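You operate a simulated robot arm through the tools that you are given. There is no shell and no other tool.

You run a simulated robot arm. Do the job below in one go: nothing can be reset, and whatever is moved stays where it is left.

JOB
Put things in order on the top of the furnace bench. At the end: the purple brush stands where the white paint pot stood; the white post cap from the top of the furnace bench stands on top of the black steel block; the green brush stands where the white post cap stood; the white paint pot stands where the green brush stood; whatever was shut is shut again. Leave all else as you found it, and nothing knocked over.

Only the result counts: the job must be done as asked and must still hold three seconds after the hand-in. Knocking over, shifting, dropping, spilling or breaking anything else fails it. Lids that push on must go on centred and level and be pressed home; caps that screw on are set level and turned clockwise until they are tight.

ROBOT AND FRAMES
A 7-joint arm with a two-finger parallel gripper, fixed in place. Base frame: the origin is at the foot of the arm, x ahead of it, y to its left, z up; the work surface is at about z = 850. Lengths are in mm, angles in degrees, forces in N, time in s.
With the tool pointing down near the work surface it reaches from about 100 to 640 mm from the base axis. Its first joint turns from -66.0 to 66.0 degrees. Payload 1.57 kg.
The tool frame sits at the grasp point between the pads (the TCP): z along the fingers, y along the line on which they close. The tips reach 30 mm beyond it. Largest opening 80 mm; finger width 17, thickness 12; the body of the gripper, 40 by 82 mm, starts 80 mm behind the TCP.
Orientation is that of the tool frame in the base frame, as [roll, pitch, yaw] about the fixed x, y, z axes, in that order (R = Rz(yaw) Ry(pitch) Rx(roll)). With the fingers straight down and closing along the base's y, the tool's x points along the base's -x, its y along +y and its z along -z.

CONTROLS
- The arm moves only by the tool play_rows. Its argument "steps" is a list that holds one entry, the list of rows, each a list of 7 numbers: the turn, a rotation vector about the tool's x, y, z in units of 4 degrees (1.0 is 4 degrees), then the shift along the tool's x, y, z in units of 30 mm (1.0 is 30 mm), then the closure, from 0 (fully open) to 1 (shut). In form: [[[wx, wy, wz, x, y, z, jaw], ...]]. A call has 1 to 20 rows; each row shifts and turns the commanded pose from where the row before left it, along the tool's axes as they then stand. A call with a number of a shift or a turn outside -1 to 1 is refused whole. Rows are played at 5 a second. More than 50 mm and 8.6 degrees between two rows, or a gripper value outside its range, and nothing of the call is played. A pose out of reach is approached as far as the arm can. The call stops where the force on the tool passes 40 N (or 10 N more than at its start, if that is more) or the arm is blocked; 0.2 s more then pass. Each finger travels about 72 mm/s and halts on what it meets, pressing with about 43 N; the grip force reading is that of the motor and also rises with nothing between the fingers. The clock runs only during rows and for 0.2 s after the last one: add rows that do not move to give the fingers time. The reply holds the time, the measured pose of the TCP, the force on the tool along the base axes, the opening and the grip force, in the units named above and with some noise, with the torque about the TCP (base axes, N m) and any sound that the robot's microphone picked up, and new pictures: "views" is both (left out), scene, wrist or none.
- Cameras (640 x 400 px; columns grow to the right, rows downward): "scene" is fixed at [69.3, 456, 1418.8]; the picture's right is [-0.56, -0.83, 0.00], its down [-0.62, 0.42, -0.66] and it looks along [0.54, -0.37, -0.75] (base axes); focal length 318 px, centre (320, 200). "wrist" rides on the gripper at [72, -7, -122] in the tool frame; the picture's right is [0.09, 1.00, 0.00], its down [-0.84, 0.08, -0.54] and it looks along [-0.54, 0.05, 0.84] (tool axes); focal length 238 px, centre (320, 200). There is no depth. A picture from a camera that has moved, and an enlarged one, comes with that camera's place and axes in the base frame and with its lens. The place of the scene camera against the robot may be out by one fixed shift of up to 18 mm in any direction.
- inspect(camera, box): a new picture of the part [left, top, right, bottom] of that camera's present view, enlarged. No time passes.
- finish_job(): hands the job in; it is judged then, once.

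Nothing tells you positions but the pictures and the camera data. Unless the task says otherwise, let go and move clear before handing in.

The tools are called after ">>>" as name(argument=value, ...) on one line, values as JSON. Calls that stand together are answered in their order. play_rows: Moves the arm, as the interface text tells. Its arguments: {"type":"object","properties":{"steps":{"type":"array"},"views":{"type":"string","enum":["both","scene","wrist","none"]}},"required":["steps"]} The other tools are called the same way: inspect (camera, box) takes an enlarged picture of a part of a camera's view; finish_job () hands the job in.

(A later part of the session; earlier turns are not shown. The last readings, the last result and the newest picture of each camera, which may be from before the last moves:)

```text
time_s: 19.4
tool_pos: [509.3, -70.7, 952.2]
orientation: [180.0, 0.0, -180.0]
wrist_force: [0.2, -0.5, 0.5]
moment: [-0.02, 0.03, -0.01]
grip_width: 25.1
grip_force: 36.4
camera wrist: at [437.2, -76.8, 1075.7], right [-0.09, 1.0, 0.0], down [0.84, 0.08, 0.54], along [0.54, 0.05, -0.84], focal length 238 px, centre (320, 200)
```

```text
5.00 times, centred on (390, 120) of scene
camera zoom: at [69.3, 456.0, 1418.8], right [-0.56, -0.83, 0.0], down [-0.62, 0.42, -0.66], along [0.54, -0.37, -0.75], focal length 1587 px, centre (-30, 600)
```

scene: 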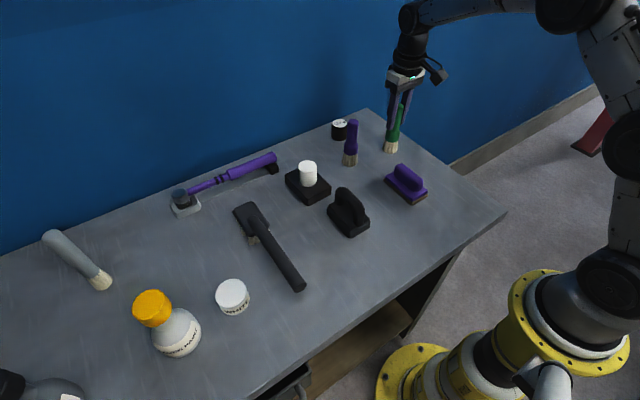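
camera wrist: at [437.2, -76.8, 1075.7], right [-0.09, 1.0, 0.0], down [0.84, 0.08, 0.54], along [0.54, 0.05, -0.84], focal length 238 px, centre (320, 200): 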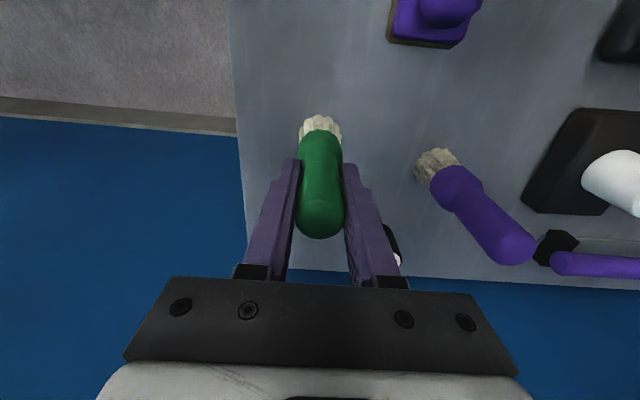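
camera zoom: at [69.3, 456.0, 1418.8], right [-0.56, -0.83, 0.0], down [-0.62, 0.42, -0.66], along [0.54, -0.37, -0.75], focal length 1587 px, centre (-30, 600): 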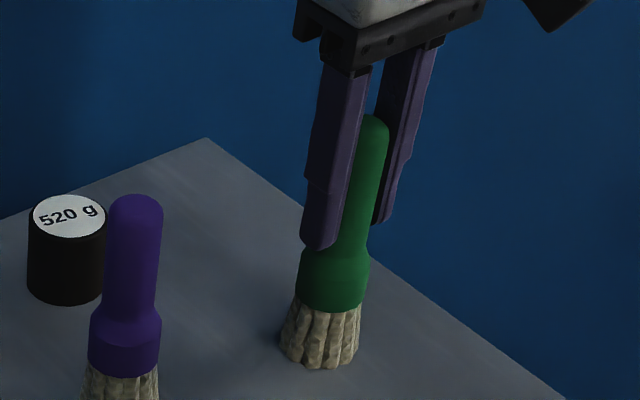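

The green brush is held (25 mm handle) and its spot is about (509, -70). I lift it well clear to z 1110 and carry it over to the cap's old spot at (289, 269).

>>> play_rows(steps=[[[0, 0, 0, 0, 0, -0.3, 0.9], [0, 0, 0, 0, 0, -0.9, 0.9], [0, 0, 0, 0, 0, -1, 0.9], [0, 0, 0, 0, 0, -1, 0.9], [0, 0, 0, 0, 0, -1, 0.9], [0, 0, 0, 0, 0, -0.967, 0.9], [0, 0, 0, 0.364, 0.569, 0, 0.9], [0, 0, 0, 0.564, 0.869, 0, 0.9], [0, 0, 0, 0.564, 0.869, 0, 0.9], [0, 0, 0, 0.564, 0.869, 0, 0.9], [0, 0, 0, 0.564, 0.869, 0, 0.9], [0, 0, 0, 0.564, 0.869, 0, 0.9], [0, 0, 0, 0.564, 0.869, 0, 0.9], [0, 0, 0, 0.564, 0.869, 0, 0.9], [0, 0, 0, 0.564, 0.869, 0, 0.9], [0, 0, 0, 0.564, 0.869, 0, 0.9], [0, 0, 0, 0.564, 0.869, 0, 0.9], [0, 0, 0, 0.564, 0.869, 0, 0.9], [0, 0, 0, 0.564, 0.869, 0, 0.9], [0, 0, 0, 0.2, 0.305, 0, 0.9]]])

```text
time_s: 23.6
tool_pos: [289.6, 268.6, 1108.9]
orientation: [179.9, -0.1, -180.0]
wrist_force: [0.3, 0.5, -1.1]
moment: [0.01, 0.02, -0.01]
grip_width: 25.3
grip_force: 37.0
camera wrist: at [217.7, 263.3, 1230.8], right [-0.09, 1.0, 0.0], down [0.84, 0.08, 0.54], along [0.54, 0.05, -0.84], focal length 238 px, centre (320, 200)
```

scene: 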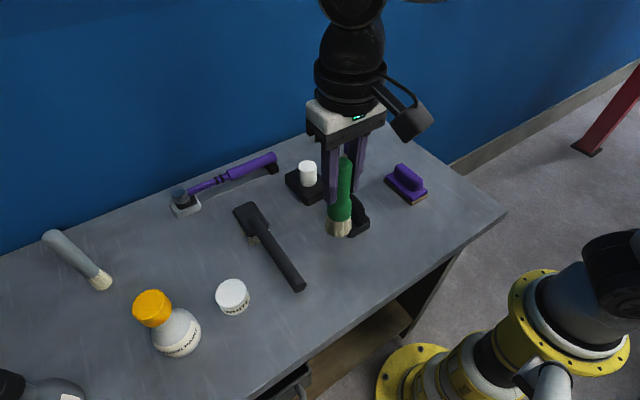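
wrist: 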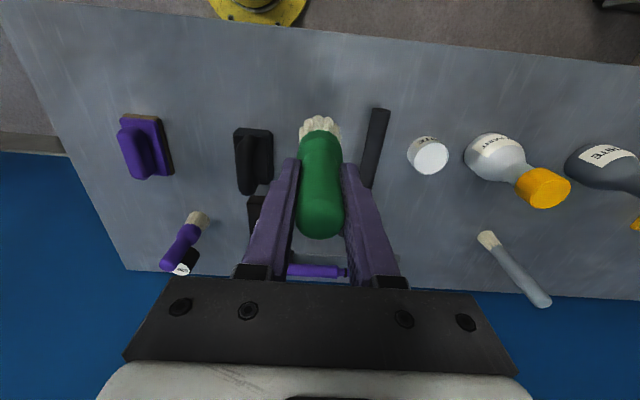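

The green brush is above the cap's old spot. I lower it to just above the bench.

>>> play_rows(steps=[[[0, 0, 0, 0, 0, 0.8, 0.9], [0, 0, 0, 0, 0, 0.9, 0.9], [0, 0, 0, 0, 0, 0.9, 0.9], [0, 0, 0, 0, 0, 0.9, 0.9], [0, 0, 0, 0, 0, 0.8, 0.9], [0, 0, 0, 0, 0, 0.4, 0.9], [0, 0, 0, 0, 0, 0.3, 0.9], [0, 0, 0, 0, 0, 0, 0.9]]])

>>> inspect(camera="scene", box=[280, 190, 400, 300])

```text
time_s: 25.4
tool_pos: [288.1, 271.4, 958.7]
orientation: [-179.9, 0.0, -180.0]
wrist_force: [0.4, -0.5, -2.2]
moment: [0.0, 0.02, 0.01]
grip_width: 25.3
grip_force: 36.7
camera wrist: at [216.2, 265.1, 1080.9], right [-0.09, 1.0, 0.0], down [0.84, 0.08, 0.54], along [0.54, 0.05, -0.84], focal length 238 px, centre (320, 200)
```

scene: 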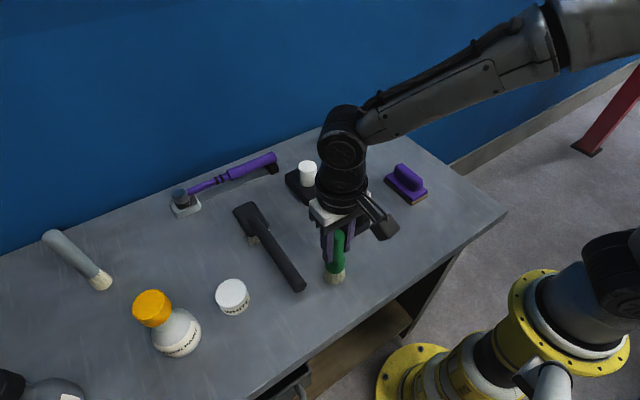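
wrist: 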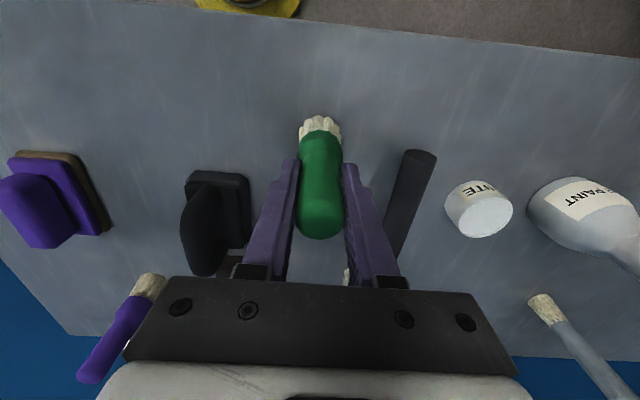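

```text
3.64 times, centred on (340, 245) of scene
camera zoom: at [69.3, 456.0, 1418.8], right [-0.56, -0.83, 0.0], down [-0.62, 0.42, -0.66], along [0.54, -0.37, -0.75], focal length 1154 px, centre (247, 36)
```

zoom: 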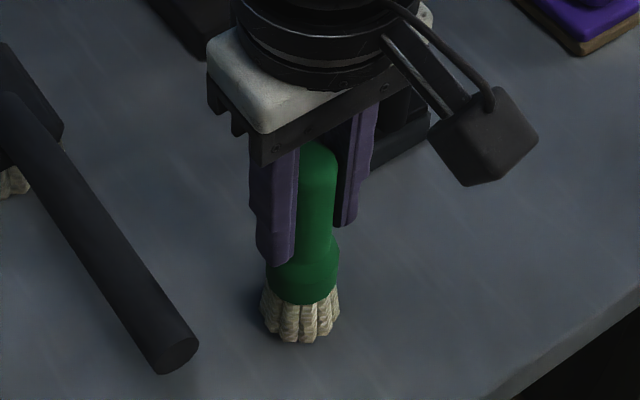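

The brush is a few mm above the bench. I creep down and watch the force.

>>> play_rows(steps=[[[0, 0, 0, 0, 0, 0.06, 0.9], [0, 0, 0, 0, 0, 0.05, 0.9], [0, 0, 0, 0, 0, 0.04, 0.9], [0, 0, 0, 0, 0, 0, 0.9]]], views="none")

```text
time_s: 26.4
tool_pos: [288.6, 270.9, 954.4]
orientation: [180.0, -0.1, 180.0]
wrist_force: [0.9, -0.1, -1.0]
moment: [-0.01, 0.01, -0.04]
grip_width: 25.3
grip_force: 36.9
```

>>> play_rows(steps=[[[0, 0, 0, 0, 0, 0.03, 0.9], [0, 0, 0, 0, 0, 0.03, 0.9], [0, 0, 0, 0, 0, 0, 0.9]]], views="none")

```text
time_s: 27.2
tool_pos: [289.6, 270.4, 953.9]
orientation: [180.0, 0.1, -180.0]
wrist_force: [-0.5, -0.2, -0.7]
moment: [0.0, -0.02, 0.0]
grip_width: 25.0
grip_force: 36.1
```

No contact yet; I go on in tiny steps.

>>> play_rows(steps=[[[0, 0, 0, 0, 0, 0.03, 0.9], [0, 0, 0, 0, 0, 0.02, 0.9], [0, 0, 0, 0, 0, 0, 0.9]]], views="none")

```text
time_s: 28.0
tool_pos: [289.0, 270.0, 953.9]
orientation: [179.9, 0.1, 180.0]
wrist_force: [-6.3, -2.8, 20.4]
moment: [-0.32, 0.62, -0.04]
grip_width: 25.0
grip_force: 36.5
```

Firm contact at 20 N. I ease up about 1 mm and release slowly.

>>> play_rows(steps=[[[0, 0, 0, 0, 0, -0.03, 0.9], [0, 0, 0, 0, 0, 0, 0.9], [0, 0, 0, 0, 0, 0, 0.66], [0, 0, 0, 0, 0, 0, 0.6], [0, 0, 0, 0, 0, 0, 0.5], [0, 0, 0, 0, 0, 0, 0.4], [0, 0, 0, 0, 0, 0, 0.4]]])

>>> inspect(camera="scene", box=[280, 190, 400, 300])

>>> inspect(camera="wrist", box=[240, 90, 400, 250])

```text
time_s: 29.6
tool_pos: [289.7, 270.1, 953.4]
orientation: [180.0, 0.0, 180.0]
wrist_force: [1.1, -0.3, -0.1]
moment: [-0.02, 0.01, 0.0]
grip_width: 48.0
grip_force: 0.0
camera wrist: at [217.8, 263.8, 1074.9], right [-0.09, 1.0, 0.0], down [0.84, 0.08, 0.54], along [0.54, 0.05, -0.84], focal length 238 px, centre (320, 200)
```

scene: 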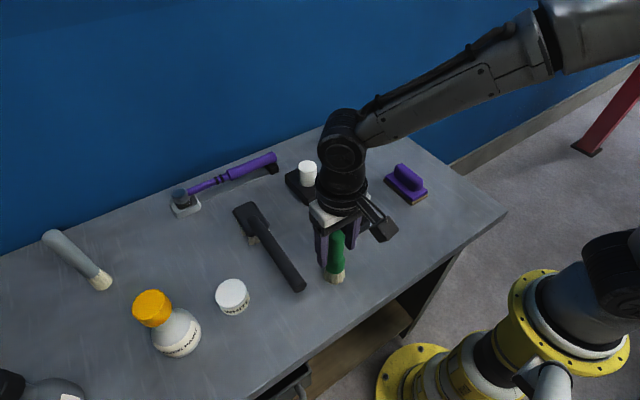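
wrist: 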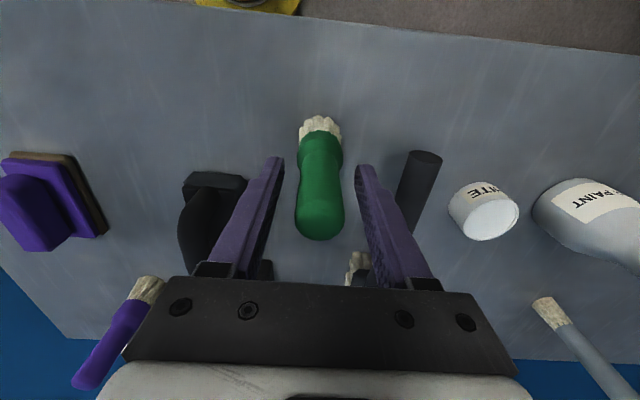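

```text
3.64 times, centred on (340, 245) of scene
camera zoom: at [69.3, 456.0, 1418.8], right [-0.56, -0.83, 0.0], down [-0.62, 0.42, -0.66], along [0.54, -0.37, -0.75], focal length 1154 px, centre (247, 36)
```

zoom: 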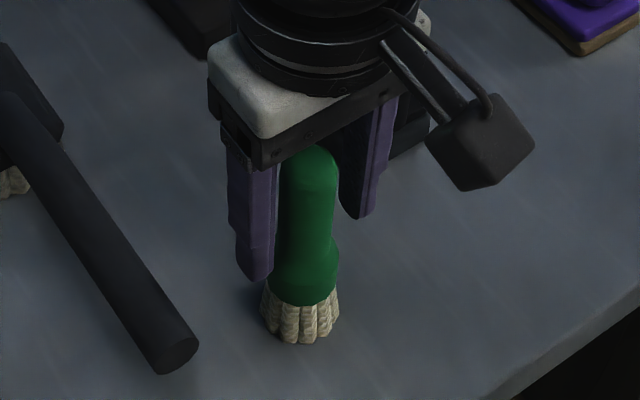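

```text
2.50 times, centred on (320, 170) of wrist
camera zoom: at [217.8, 263.8, 1074.9], right [-0.09, 1.0, 0.0], down [0.84, 0.08, 0.54], along [0.54, 0.05, -0.84], focal length 596 px, centre (320, 275)
```

zoom: 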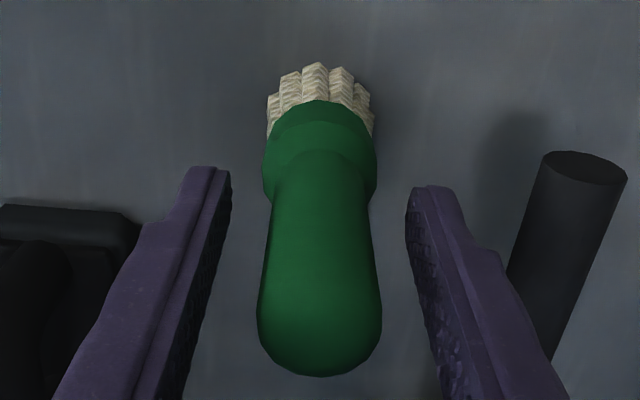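

The green brush stands upright at the cap's old spot. I rise clear and move over to the white paint pot.

>>> play_rows(steps=[[[0, 0, 0, 0, 0, -0.4, 0.4], [0, 0, 0, 0, 0, -0.9, 0.4], [0, 0, 0, 0, 0, -0.9, 0.4], [0, 0, 0, 0, 0, -0.9, 0.4], [0, 0, 0, 0, 0, -0.9, 0.2], [0, 0, 0, 0, 0, -0.7, 0], [0, 0, 0, -0.276, 0.852, 0, 0], [0, 0, 0, -0.276, 0.852, 0, 0], [0, 0, 0, -0.276, 0.852, 0, 0], [0, 0, 0, -0.276, 0.852, 0, 0], [0, 0, 0, -0.276, 0.852, 0, 0], [0, 0, 0, -0.276, 0.852, 0, 0], [0, 0, 0, -0.276, 0.852, 0, 0], [0, 0, 0, 0, 0, 0, 0]]])

>>> inspect(camera="wrist", box=[256, 60, 416, 180])

>>> inspect(camera="scene", box=[280, 190, 400, 300])

```text
time_s: 32.6
tool_pos: [347.0, 449.6, 1094.1]
orientation: [-180.0, 0.0, -180.0]
wrist_force: [-0.4, -0.4, -0.3]
moment: [0.0, 0.02, -0.02]
grip_width: 79.9
grip_force: 0.0
camera wrist: at [274.4, 442.2, 1216.2], right [-0.09, 1.0, 0.0], down [0.84, 0.08, 0.54], along [0.54, 0.05, -0.84], focal length 238 px, centre (320, 200)
```

scene: 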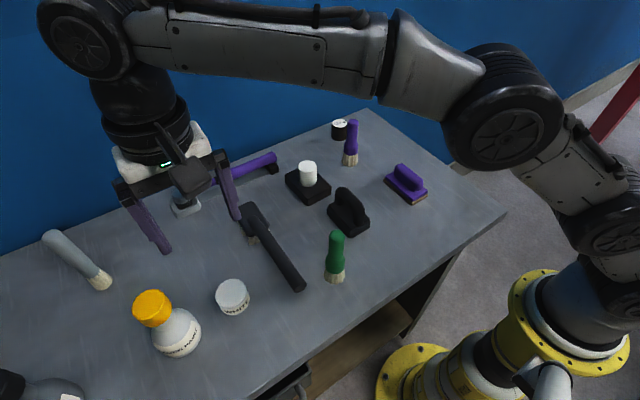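
wrist: 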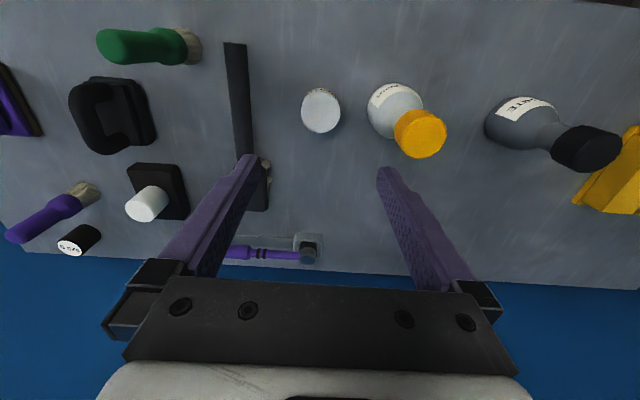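

```text
3.33 times, centred on (336, 120) of wrist
camera zoom: at [274.4, 442.2, 1216.2], right [-0.09, 1.0, 0.0], down [0.84, 0.08, 0.54], along [0.54, 0.05, -0.84], focal length 794 px, centre (267, 467)
```

zoom: 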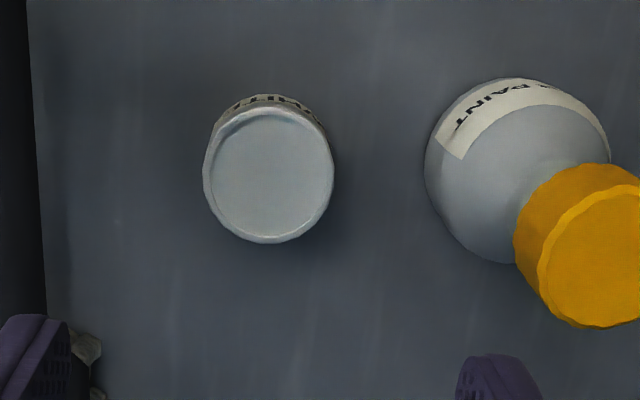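

```text
3.64 times, centred on (340, 245) of scene
camera zoom: at [69.3, 456.0, 1418.9], right [-0.56, -0.83, 0.0], down [-0.62, 0.42, -0.66], along [0.54, -0.37, -0.75], focal length 1154 px, centre (247, 36)
```

zoom: 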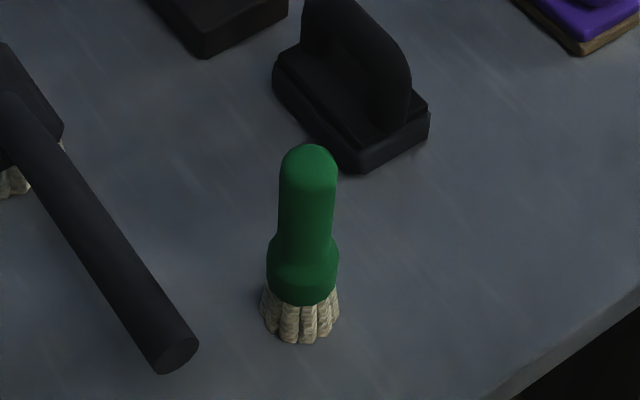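

The green brush stands fine. The pot centre is about (349.5, 448.3), roughly 54 mm across and 33 mm tall, with the bottle's side at about y 514; with a 70 mm opening the fingers clear it by some 18 mm. I lower part way and check.

>>> play_rows(steps=[[[0, 0, 0, -0.083, 0.01, 0.9, 0.125], [0, 0, 0, 0, 0, 0.9, 0.125], [0, 0, 0, 0, 0, 0.9, 0.125], [0, 0, 0, 0, 0, 0.9, 0.125], [0, 0, 0, 0, 0, 0.9, 0.125], [0, 0, 0, 0, 0, 0.7, 0.125], [0, 0, 0, 0, 0, 0, 0.125]]])

>>> inspect(camera="wrist", box=[240, 90, 400, 200])

>>> inspect(camera="scene", box=[150, 210, 300, 350])

```text
time_s: 34.2
tool_pos: [349.7, 450.2, 937.8]
orientation: [180.0, 0.0, -180.0]
wrist_force: [-1.1, 0.3, -0.5]
moment: [0.02, 0.02, -0.01]
grip_width: 69.9
grip_force: 0.0
camera wrist: at [277.8, 442.8, 1059.3], right [-0.09, 1.0, 0.0], down [0.84, 0.08, 0.54], along [0.54, 0.05, -0.84], focal length 238 px, centre (320, 200)
```

scene: 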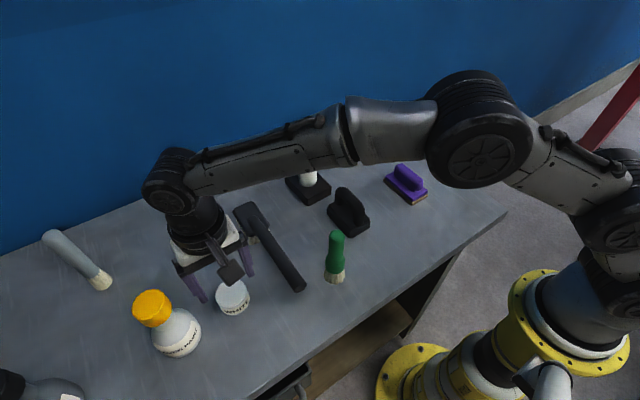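
wrist: 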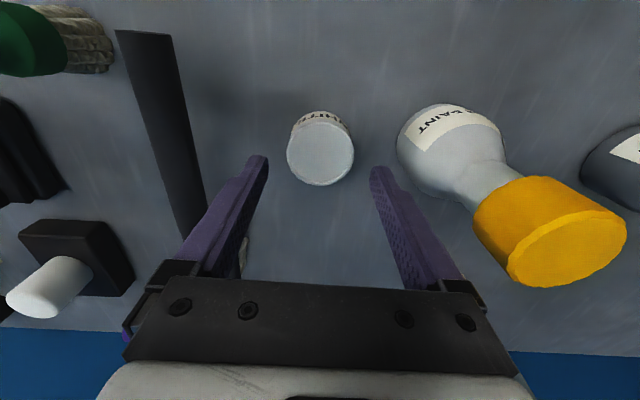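

```text
3.64 times, centred on (320, 145) of wrist
camera zoom: at [277.8, 442.8, 1059.3], right [-0.09, 1.0, 0.0], down [0.84, 0.08, 0.54], along [0.54, 0.05, -0.84], focal length 867 px, centre (320, 400)
```

zoom: 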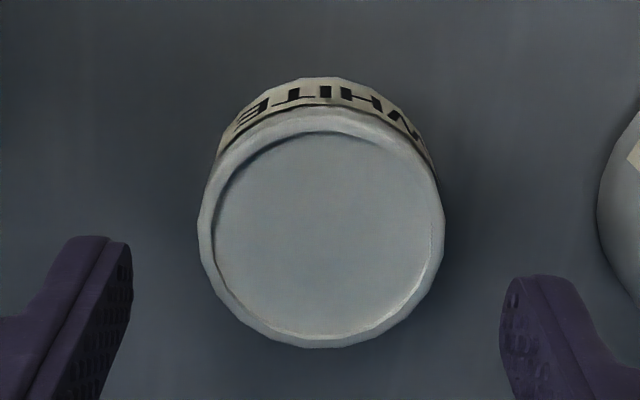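

```text
2.86 times, centred on (225, 280) of scene
camera zoom: at [69.3, 456.0, 1418.8], right [-0.56, -0.83, 0.0], down [-0.62, 0.42, -0.66], along [0.54, -0.37, -0.75], focal length 907 px, centre (591, -29)
```

zoom: 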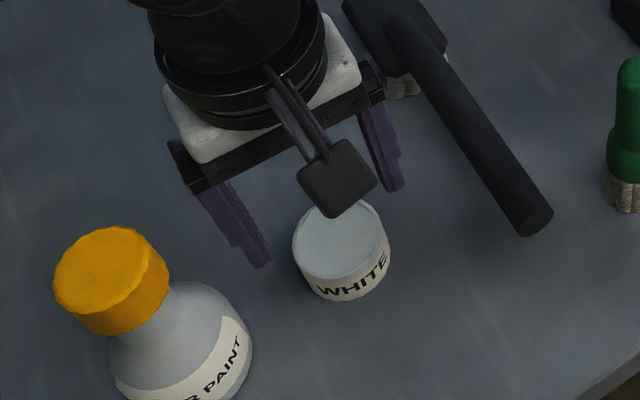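

The pot is centred under the tool. I lower to z 883 and close on it.

>>> play_rows(steps=[[[0, 0, 0, 0, 0, 0.8, 0.125], [0, 0, 0, 0, 0, 0.7, 0.125], [0, 0, 0, 0, 0, 0.34, 0.125], [0, 0, 0, 0, 0, 0, 0.125], [0, 0, 0, 0, 0, 0, 0.25], [0, 0, 0, 0, 0, 0, 0.35], [0, 0, 0, 0, 0, 0, 0.5], [0, 0, 0, 0, 0, 0, 0.5], [0, 0, 0, 0, 0, 0, 0.5]]])

>>> inspect(camera="wrist", box=[240, 120, 400, 240])

>>> inspect(camera="scene", box=[150, 230, 300, 350])

```text
time_s: 36.2
tool_pos: [348.7, 449.0, 882.3]
orientation: [-180.0, 0.0, -180.0]
wrist_force: [-0.2, 1.1, -0.3]
moment: [0.05, 0.01, -0.03]
grip_width: 51.8
grip_force: 42.9
camera wrist: at [277.8, 442.8, 1004.9], right [-0.09, 1.0, 0.0], down [0.84, 0.08, 0.54], along [0.54, 0.05, -0.84], focal length 238 px, centre (320, 200)
```

scene: 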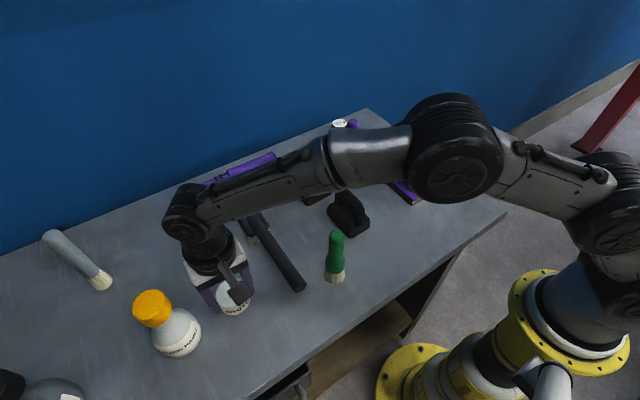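
wrist: 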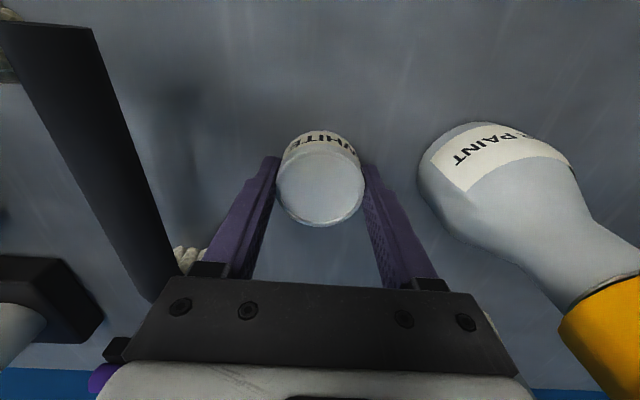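

```text
3.33 times, centred on (320, 180) of wrist
camera zoom: at [277.8, 442.8, 1004.9], right [-0.09, 1.0, 0.0], down [0.84, 0.08, 0.54], along [0.54, 0.05, -0.84], focal length 794 px, centre (320, 267)
```

zoom: 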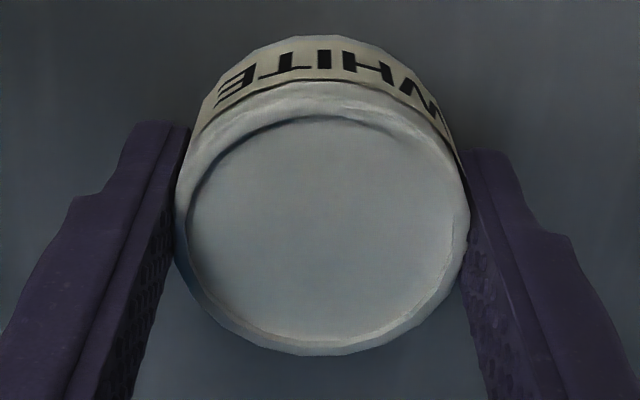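

```text
3.33 times, centred on (225, 290) of scene
camera zoom: at [69.3, 456.0, 1418.8], right [-0.56, -0.83, 0.0], down [-0.62, 0.42, -0.66], along [0.54, -0.37, -0.75], focal length 1058 px, centre (637, -100)
```

zoom: 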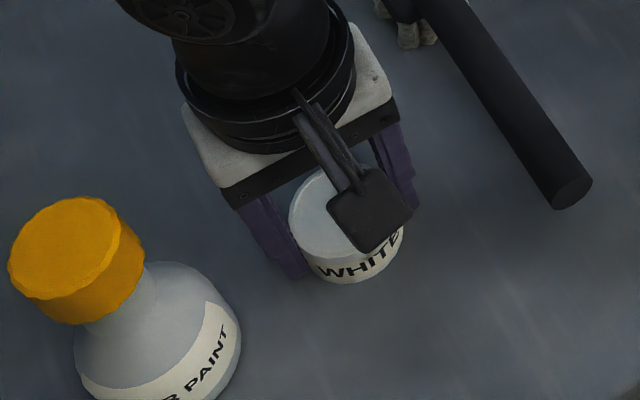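

The pot is held at 51.8 mm, centred; I record its spot as (349.4, 448.2). I lift 40 mm and check that pot and lid come up together.

>>> play_rows(steps=[[[0, 0, 0, 0, 0, -0.15, 0.5], [0, 0, 0, 0, 0, -0.3, 0.5], [0, 0, 0, 0, 0, -0.45, 0.5], [0, 0, 0, 0, 0, -0.45, 0.5], [0, 0, 0, 0, 0, 0, 0.5]]])

>>> inspect(camera="scene", box=[150, 230, 300, 350])

>>> inspect(camera="wrist", box=[240, 120, 400, 240])

```text
time_s: 37.4
tool_pos: [350.2, 450.3, 923.9]
orientation: [180.0, 0.0, 179.9]
wrist_force: [-0.4, -0.5, -2.5]
moment: [0.03, -0.02, 0.03]
grip_width: 51.7
grip_force: 42.8
camera wrist: at [278.9, 442.8, 1045.3], right [-0.09, 1.0, 0.0], down [0.84, 0.08, 0.54], along [0.54, 0.05, -0.84], focal length 238 px, centre (320, 200)
```

scene: 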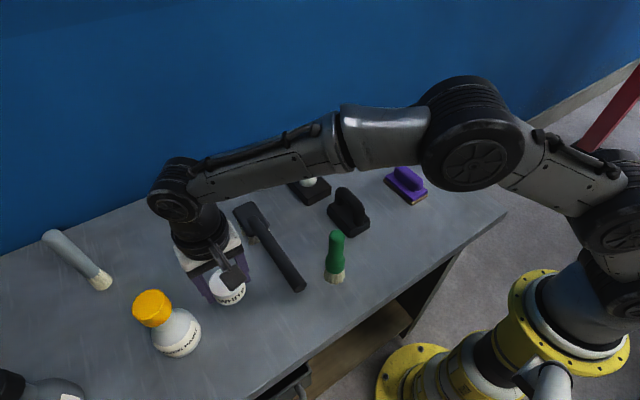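
wrist: 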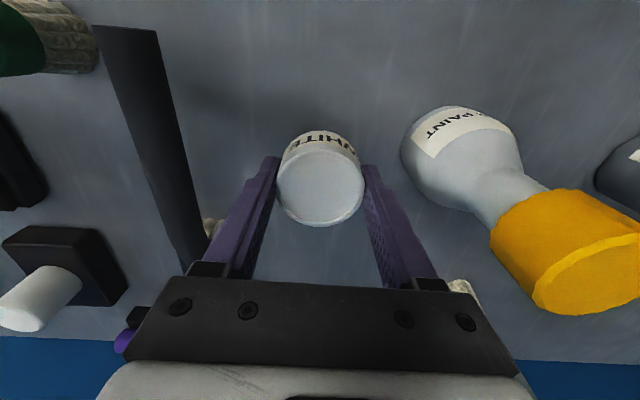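

```text
3.33 times, centred on (225, 290) of scene
camera zoom: at [69.3, 456.0, 1418.8], right [-0.56, -0.83, 0.0], down [-0.62, 0.42, -0.66], along [0.54, -0.37, -0.75], focal length 1058 px, centre (637, -100)
```

zoom: 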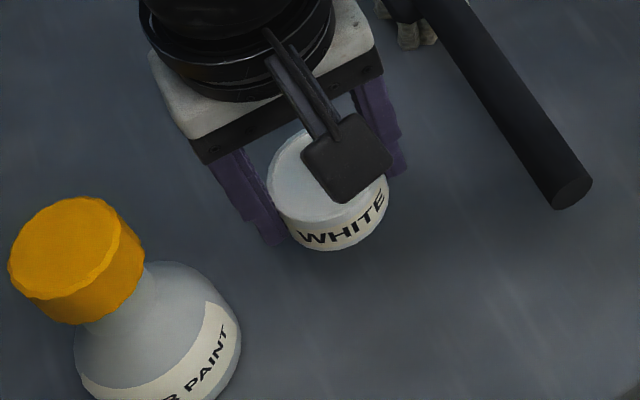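

```text
3.33 times, centred on (320, 180) of wrist
camera zoom: at [278.9, 442.8, 1045.3], right [-0.09, 1.0, 0.0], down [0.84, 0.08, 0.54], along [0.54, 0.05, -0.84], focal length 794 px, centre (320, 267)
```

zoom: 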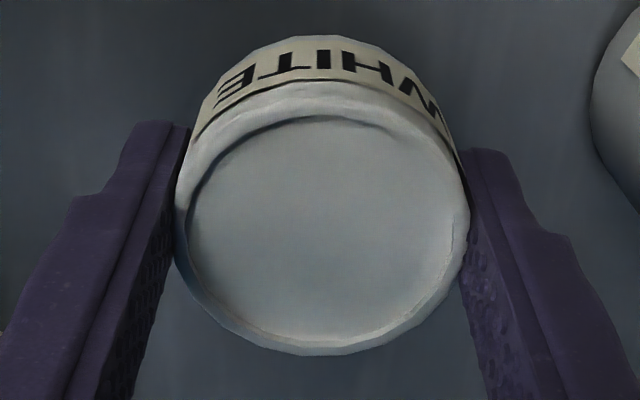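

The pot lifts whole and level. I raise it to z 1075 and carry it across toward the green brush's old spot.

>>> play_rows(steps=[[[0, 0, 0, 0, 0, -0.6, 0.5], [0, 0, 0, 0, 0, -0.9, 0.5], [0, 0, 0, 0, 0, -0.9, 0.5], [0, 0, 0, 0, 0, -0.9, 0.5], [0, 0, 0, 0, 0, -0.9, 0.5], [0, 0, 0, 0, 0, -0.85, 0.5], [0, 0, 0, -0.16, -0.5, 0, 0.5], [0, 0, 0, -0.28, -0.9, 0, 0.5], [0, 0, 0, -0.28, -0.9, 0, 0.5], [0, 0, 0, -0.28, -0.9, 0, 0.5], [0, 0, 0, -0.28, -0.9, 0, 0.5], [0, 0, 0, -0.28, -0.9, 0, 0.5], [0, 0, 0, -0.28, -0.9, 0, 0.5], [0, 0, 0, -0.28, -0.9, 0, 0.5], [0, 0, 0, -0.28, -0.9, 0, 0.5], [0, 0, 0, -0.28, -0.9, 0, 0.5], [0, 0, 0, -0.28, -0.9, 0, 0.5], [0, 0, 0, -0.28, -0.9, 0, 0.5], [0, 0, 0, 0, 0, 0, 0.5]]])

```text
time_s: 41.4
tool_pos: [448.2, 137.2, 1073.5]
orientation: [-179.9, -0.1, -179.9]
wrist_force: [-0.6, 0.9, -1.5]
moment: [-0.01, -0.02, -0.01]
grip_width: 51.4
grip_force: 43.1
camera wrist: at [375.9, 129.9, 1195.5], right [-0.09, 1.0, 0.0], down [0.84, 0.08, 0.54], along [0.54, 0.05, -0.84], focal length 238 px, centre (320, 200)
```

scene: 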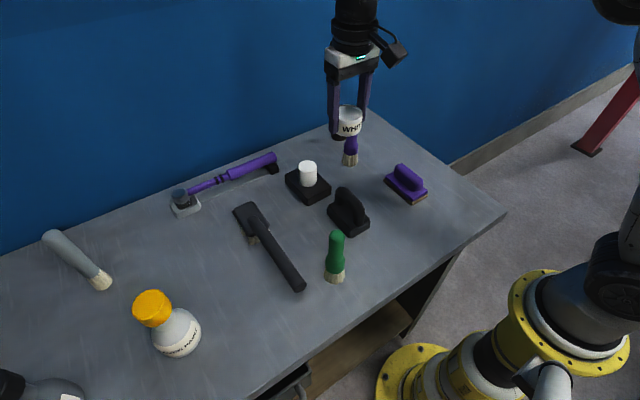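
wrist: 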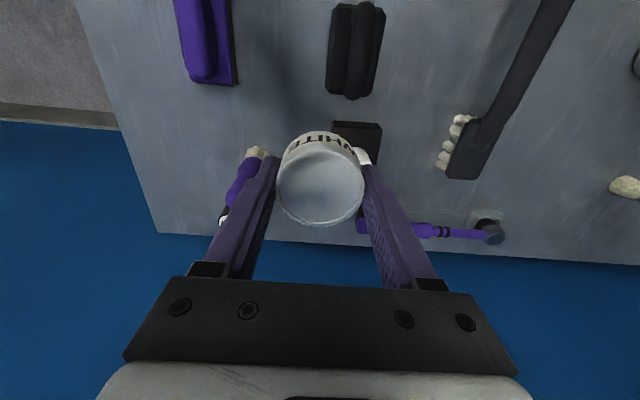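

The pot is well held. I continue to above the green brush's old spot (509, -70).

>>> play_rows(steps=[[[0, 0, 0, -0.2596, -0.86, 0, 0.5], [0, 0, 0, -0.2596, -0.86, 0, 0.5], [0, 0, 0, -0.2596, -0.86, 0, 0.5], [0, 0, 0, -0.2596, -0.86, 0, 0.5], [0, 0, 0, -0.2596, -0.86, 0, 0.5], [0, 0, 0, -0.2596, -0.86, 0, 0.5], [0, 0, 0, -0.2596, -0.86, 0, 0.5], [0, 0, 0, -0.2596, -0.863, 0, 0.5], [0, 0, 0, 0, 0, 0, 0.5]]])

>>> inspect(camera="wrist", box=[230, 80, 480, 240])

```text
time_s: 43.4
tool_pos: [509.5, -71.0, 1073.1]
orientation: [180.0, 0.0, 179.9]
wrist_force: [0.6, 0.3, -1.8]
moment: [0.0, -0.01, -0.02]
grip_width: 51.6
grip_force: 42.8
camera wrist: at [436.8, -78.1, 1195.5], right [-0.09, 1.0, 0.0], down [0.84, 0.08, 0.54], along [0.54, 0.05, -0.84], focal length 238 px, centre (320, 200)
```

scene: 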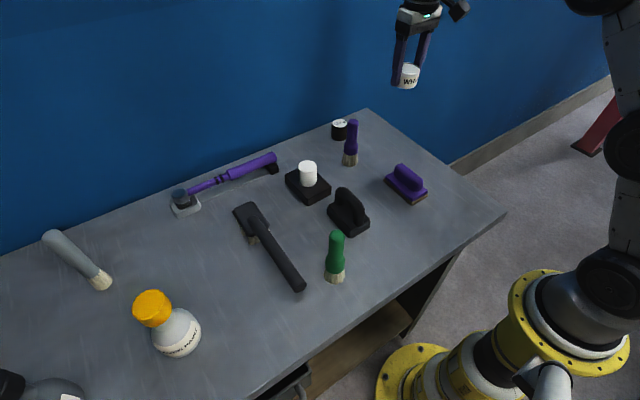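
wrist: 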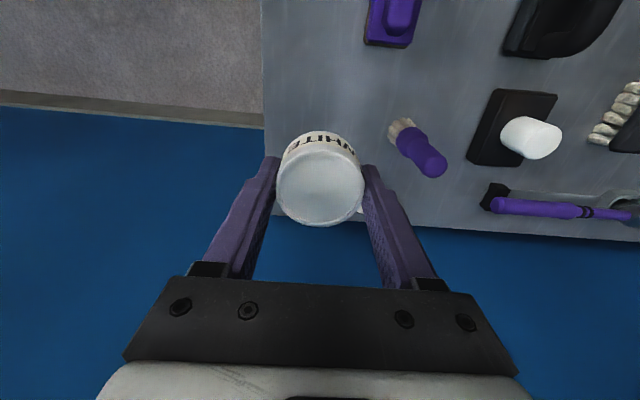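

```text
2.50 times, centred on (355, 160) of wrist
camera zoom: at [436.8, -78.1, 1195.5], right [-0.09, 1.0, 0.0], down [0.84, 0.08, 0.54], along [0.54, 0.05, -0.84], focal length 596 px, centre (232, 300)
```

zoom: 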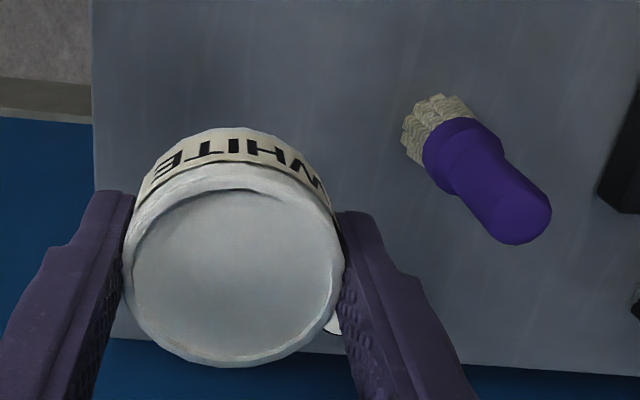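

The pot is above the target spot, clear of neighbours. I lower it to a few mm above the bench.

>>> play_rows(steps=[[[0, 0, 0, 0, 0, 0.6, 0.5], [0, 0, 0, 0, 0, 0.9, 0.5], [0, 0, 0, 0, 0, 0.9, 0.5], [0, 0, 0, 0, 0, 0.9, 0.5], [0, 0, 0, 0, 0, 0.9, 0.5], [0, 0, 0, 0, 0, 0.9, 0.5], [0, 0, 0, 0, 0, 0.7, 0.5], [0, 0, 0, 0, 0, 0.3, 0.5], [0, 0, 0, 0, 0, 0.05, 0.5], [0, 0, 0, 0, 0, 0, 0.5]]])

>>> inspect(camera="scene", box=[350, 80, 450, 180])

```text
time_s: 45.6
tool_pos: [510.8, -67.8, 889.0]
orientation: [-180.0, 0.0, -180.0]
wrist_force: [-0.8, 0.4, -2.9]
moment: [-0.02, -0.02, 0.0]
grip_width: 51.9
grip_force: 42.8
camera wrist: at [438.8, -74.8, 1011.2], right [-0.09, 1.0, 0.0], down [0.84, 0.08, 0.54], along [0.54, 0.05, -0.84], focal length 238 px, centre (320, 200)
```

scene: 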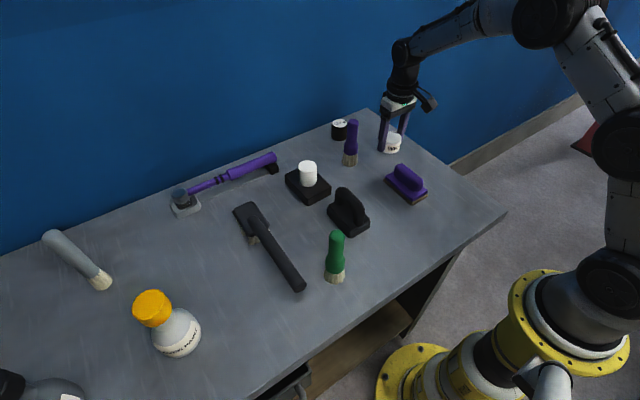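
wrist: 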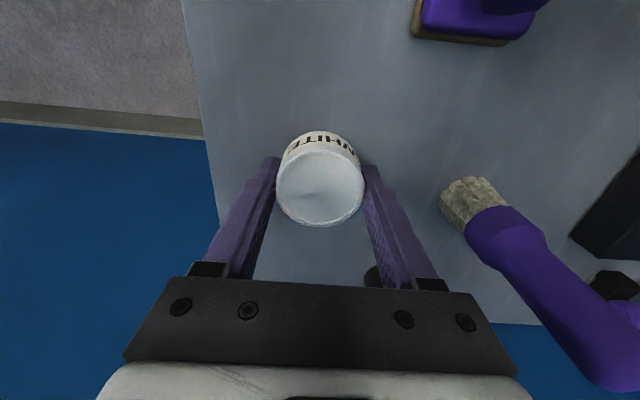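

```text
4.00 times, centred on (400, 130) of scene
camera zoom: at [69.3, 456.0, 1418.8], right [-0.56, -0.83, 0.0], down [-0.62, 0.42, -0.66], along [0.54, -0.37, -0.75], focal length 1270 px, centre (0, 480)
```

zoom: 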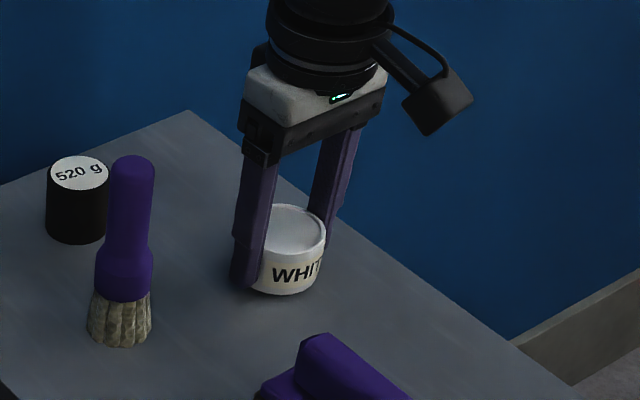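

Now about 5 mm above the bench. I creep down and watch the force.

>>> play_rows(steps=[[[0, 0, 0, 0, 0, 0.06, 0.5], [0, 0, 0, 0, 0, 0.05, 0.5], [0, 0, 0, 0, 0, 0.03, 0.5], [0, 0, 0, 0, 0, 0, 0.5]]], views="none")

```text
time_s: 46.6
tool_pos: [509.2, -68.6, 885.8]
orientation: [179.9, 0.0, -180.0]
wrist_force: [0.7, -0.4, -2.0]
moment: [-0.01, 0.01, 0.01]
grip_width: 51.4
grip_force: 43.5
```

>>> play_rows(steps=[[[0, 0, 0, 0, 0, 0.03, 0.5], [0, 0, 0, 0, 0, 0.02, 0.5], [0, 0, 0, 0, 0, 0, 0.5]]], views="none")

```text
time_s: 47.4
tool_pos: [509.3, -68.0, 884.0]
orientation: [-179.9, 0.0, 180.0]
wrist_force: [0.1, -0.6, -2.7]
moment: [-0.02, -0.02, -0.04]
grip_width: 51.4
grip_force: 42.7
```

No contact yet; a little further.

>>> play_rows(steps=[[[0, 0, 0, 0, 0, 0.03, 0.5], [0, 0, 0, 0, 0, 0.02, 0.5], [0, 0, 0, 0, 0, 0, 0.5]]], views="none")

```text
time_s: 48.2
tool_pos: [509.0, -68.4, 883.4]
orientation: [179.9, 0.1, 180.0]
wrist_force: [0.1, 0.2, -2.1]
moment: [0.01, -0.01, -0.02]
grip_width: 51.1
grip_force: 43.2
```

Still free; I nudge y slightly to match the spot and keep creeping down.

>>> play_rows(steps=[[[0, 0, 0, 0, -0.05, 0, 0.5], [0, 0, 0, 0, 0, 0.03, 0.5], [0, 0, 0, 0, 0, 0.02, 0.5], [0, 0, 0, 0, 0, 0, 0.5]]], views="none")

```text
time_s: 49.2
tool_pos: [510.1, -70.7, 882.9]
orientation: [-179.9, 0.1, -180.0]
wrist_force: [-4.6, 1.9, 12.2]
moment: [0.05, 0.44, -0.05]
grip_width: 51.3
grip_force: 42.2
```

The pot touches the bench. I ease off slightly and open the fingers.

>>> play_rows(steps=[[[0, 0, 0, 0, 0, -0.02, 0.5], [0, 0, 0, 0, 0, 0, 0.34], [0, 0, 0, 0, 0, 0, 0.3], [0, 0, 0, 0, 0, 0, 0.2], [0, 0, 0, 0, 0, 0, 0.15], [0, 0, 0, 0, 0, 0, 0.15]]])

>>> inspect(camera="wrist", box=[240, 120, 400, 240])

>>> inspect(camera="scene", box=[350, 80, 450, 180])

```text
time_s: 50.6
tool_pos: [508.9, -71.3, 882.1]
orientation: [179.9, 0.0, 180.0]
wrist_force: [1.0, 0.6, 0.5]
moment: [-0.01, 0.02, 0.0]
grip_width: 67.9
grip_force: 0.0
camera wrist: at [437.5, -77.2, 1004.3], right [-0.09, 1.0, 0.0], down [0.84, 0.08, 0.54], along [0.54, 0.05, -0.84], focal length 238 px, centre (320, 200)
```

scene: 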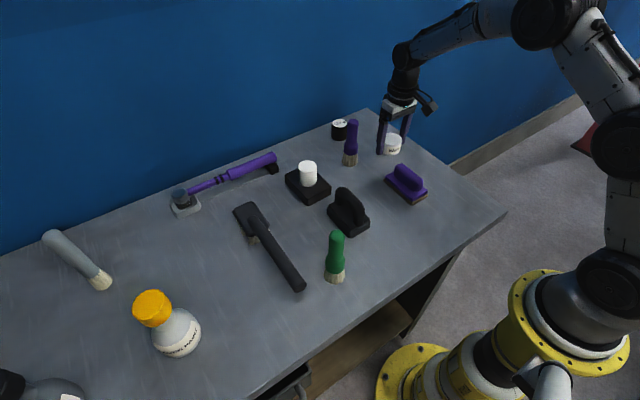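
wrist: 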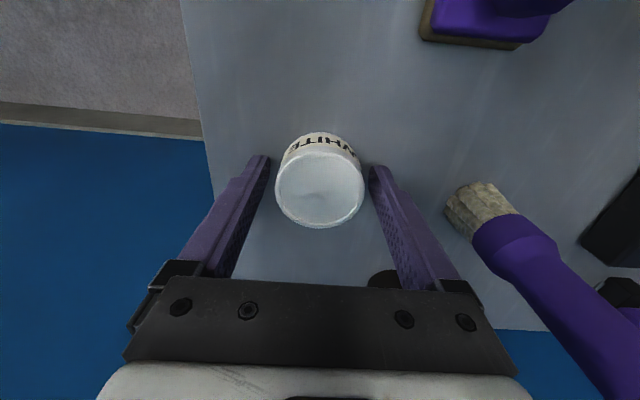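

```text
3.33 times, centred on (320, 180) of wrist
camera zoom: at [437.5, -77.2, 1004.3], right [-0.09, 1.0, 0.0], down [0.84, 0.08, 0.54], along [0.54, 0.05, -0.84], focal length 794 px, centre (320, 267)
```

zoom: 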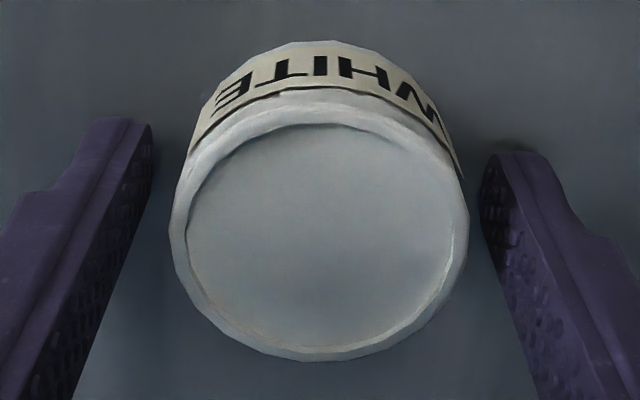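

```text
4.00 times, centred on (400, 130) of scene
camera zoom: at [69.3, 456.0, 1418.9], right [-0.56, -0.83, 0.0], down [-0.62, 0.42, -0.66], along [0.54, -0.37, -0.75], focal length 1270 px, centre (0, 480)
```

zoom: 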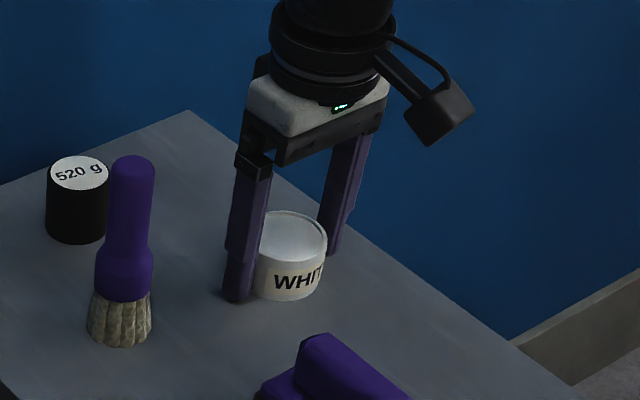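

The pot stands where the green brush was. I rise straight up and move over the purple brush near (523, 42) for an exact look.

>>> play_rows(steps=[[[0, 0, 0, 0, 0, -0.3, 0.15], [0, 0, 0, 0, 0, -0.9, 0.15], [0, 0, 0, 0, 0, -0.95, 0.1], [0, 0, 0, 0, 0, -0.95, 0], [0, 0, 0, 0, 0, -0.95, 0], [0, 0, 0, 0, 0, -0.95, 0], [0, 0, 0, 0, 0, -0.95, 0], [0, 0, 0, 0, 0, -0.883, 0], [0, 0, 0, -0.117, 0.95, 0, 0], [0, 0, 0, -0.117, 0.95, 0, 0], [0, 0, 0, -0.117, 0.95, 0, 0], [0, 0, 0, -0.117, 0.95, 0, 0], [0, 0, 0, 0, 0, 0, 0]]])

>>> inspect(camera="wrist", box=[272, 80, 368, 160])

>>> inspect(camera="wrist", box=[180, 60, 300, 160])

```text
time_s: 53.4
tool_pos: [523.7, 45.4, 1088.6]
orientation: [-180.0, 0.0, 180.0]
wrist_force: [0.1, 0.6, 0.4]
moment: [0.01, -0.03, 0.01]
grip_width: 79.8
grip_force: 0.1
camera wrist: at [451.1, 38.2, 1210.0], right [-0.09, 1.0, 0.0], down [0.84, 0.08, 0.54], along [0.54, 0.05, -0.84], focal length 238 px, centre (320, 200)
```

scene: 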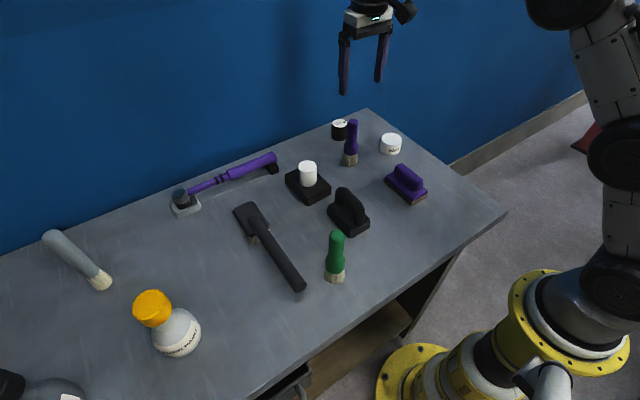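
wrist: 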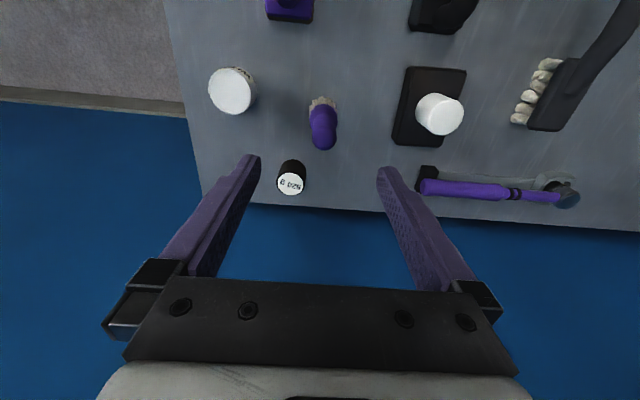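

```text
5.00 times, centred on (320, 120) of wrist
camera zoom: at [451.1, 38.2, 1210.0], right [-0.09, 1.0, 0.0], down [0.84, 0.08, 0.54], along [0.54, 0.05, -0.84], focal length 1192 px, centre (320, 600)
```

zoom: 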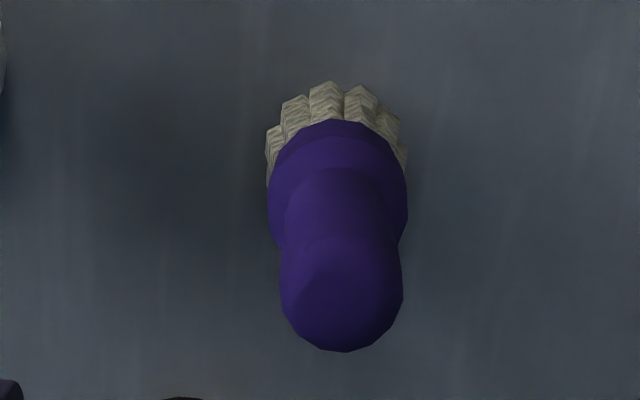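

```text
4.00 times, centred on (240, 110) of wrist
camera zoom: at [451.1, 38.2, 1210.0], right [-0.09, 1.0, 0.0], down [0.84, 0.08, 0.54], along [0.54, 0.05, -0.84], focal length 953 px, centre (640, 560)
```

zoom: 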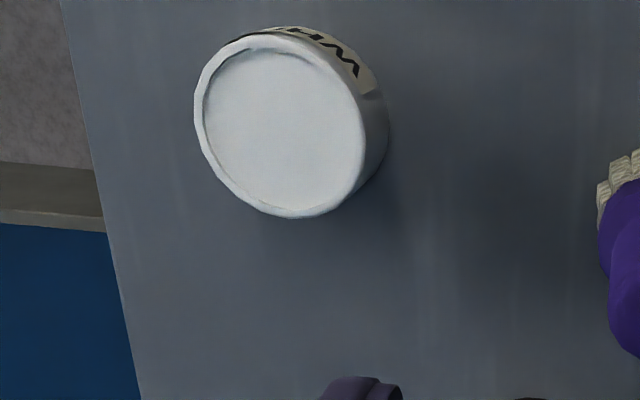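

The pot stands well. The purple brush axis is about 2 mm further in x and 4 mm further in y than the tool; I correct that, lower to z 955 with open fingers and check.

>>> play_rows(steps=[[[0, 0, 0, -0.067, 0.14, 0.8, 0], [0, 0, 0, 0, 0, 0.8, 0], [0, 0, 0, 0, 0, 0.8, 0], [0, 0, 0, 0, 0, 0.8, 0], [0, 0, 0, 0, 0, 0.8, 0], [0, 0, 0, 0, 0, 0.41, 0], [0, 0, 0, 0, 0, 0, 0]]])

>>> inspect(camera="wrist", box=[240, 90, 400, 250])

```text
time_s: 55.0
tool_pos: [525.5, 48.5, 955.0]
orientation: [-180.0, 0.1, -180.0]
wrist_force: [-0.6, 0.5, 0.2]
moment: [-0.02, 0.05, 0.0]
grip_width: 79.8
grip_force: 0.0
camera wrist: at [453.4, 42.1, 1076.8], right [-0.09, 1.0, 0.0], down [0.84, 0.08, 0.54], along [0.54, 0.05, -0.84], focal length 238 px, centre (320, 200)
```

scene: 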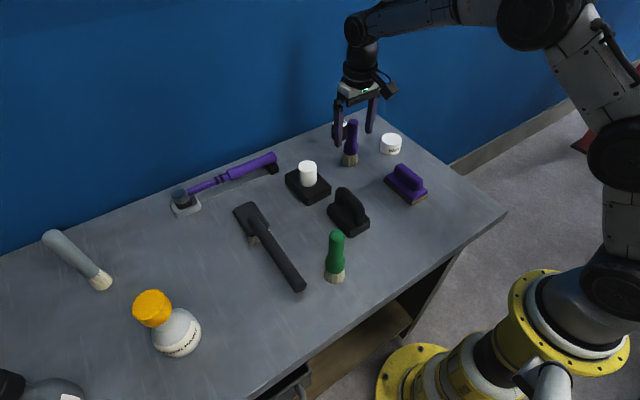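
wrist: 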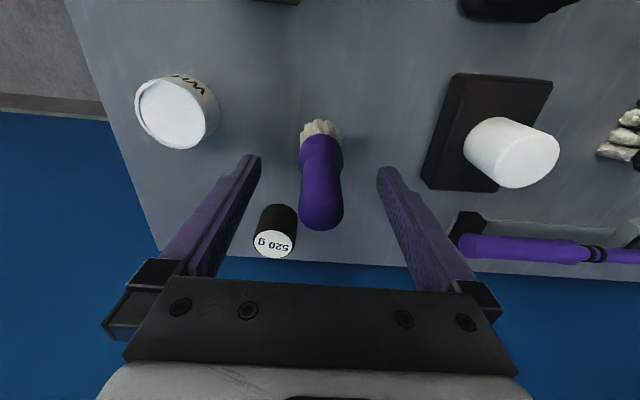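

```text
2.50 times, centred on (320, 170) of wrist
camera zoom: at [453.4, 42.1, 1076.8], right [-0.09, 1.0, 0.0], down [0.84, 0.08, 0.54], along [0.54, 0.05, -0.84], focal length 596 px, centre (320, 275)
```

zoom: 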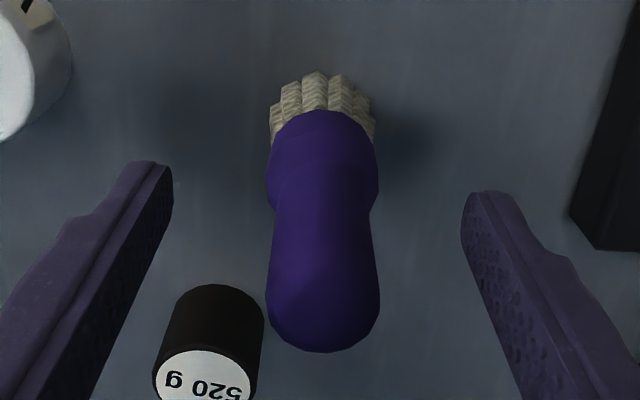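

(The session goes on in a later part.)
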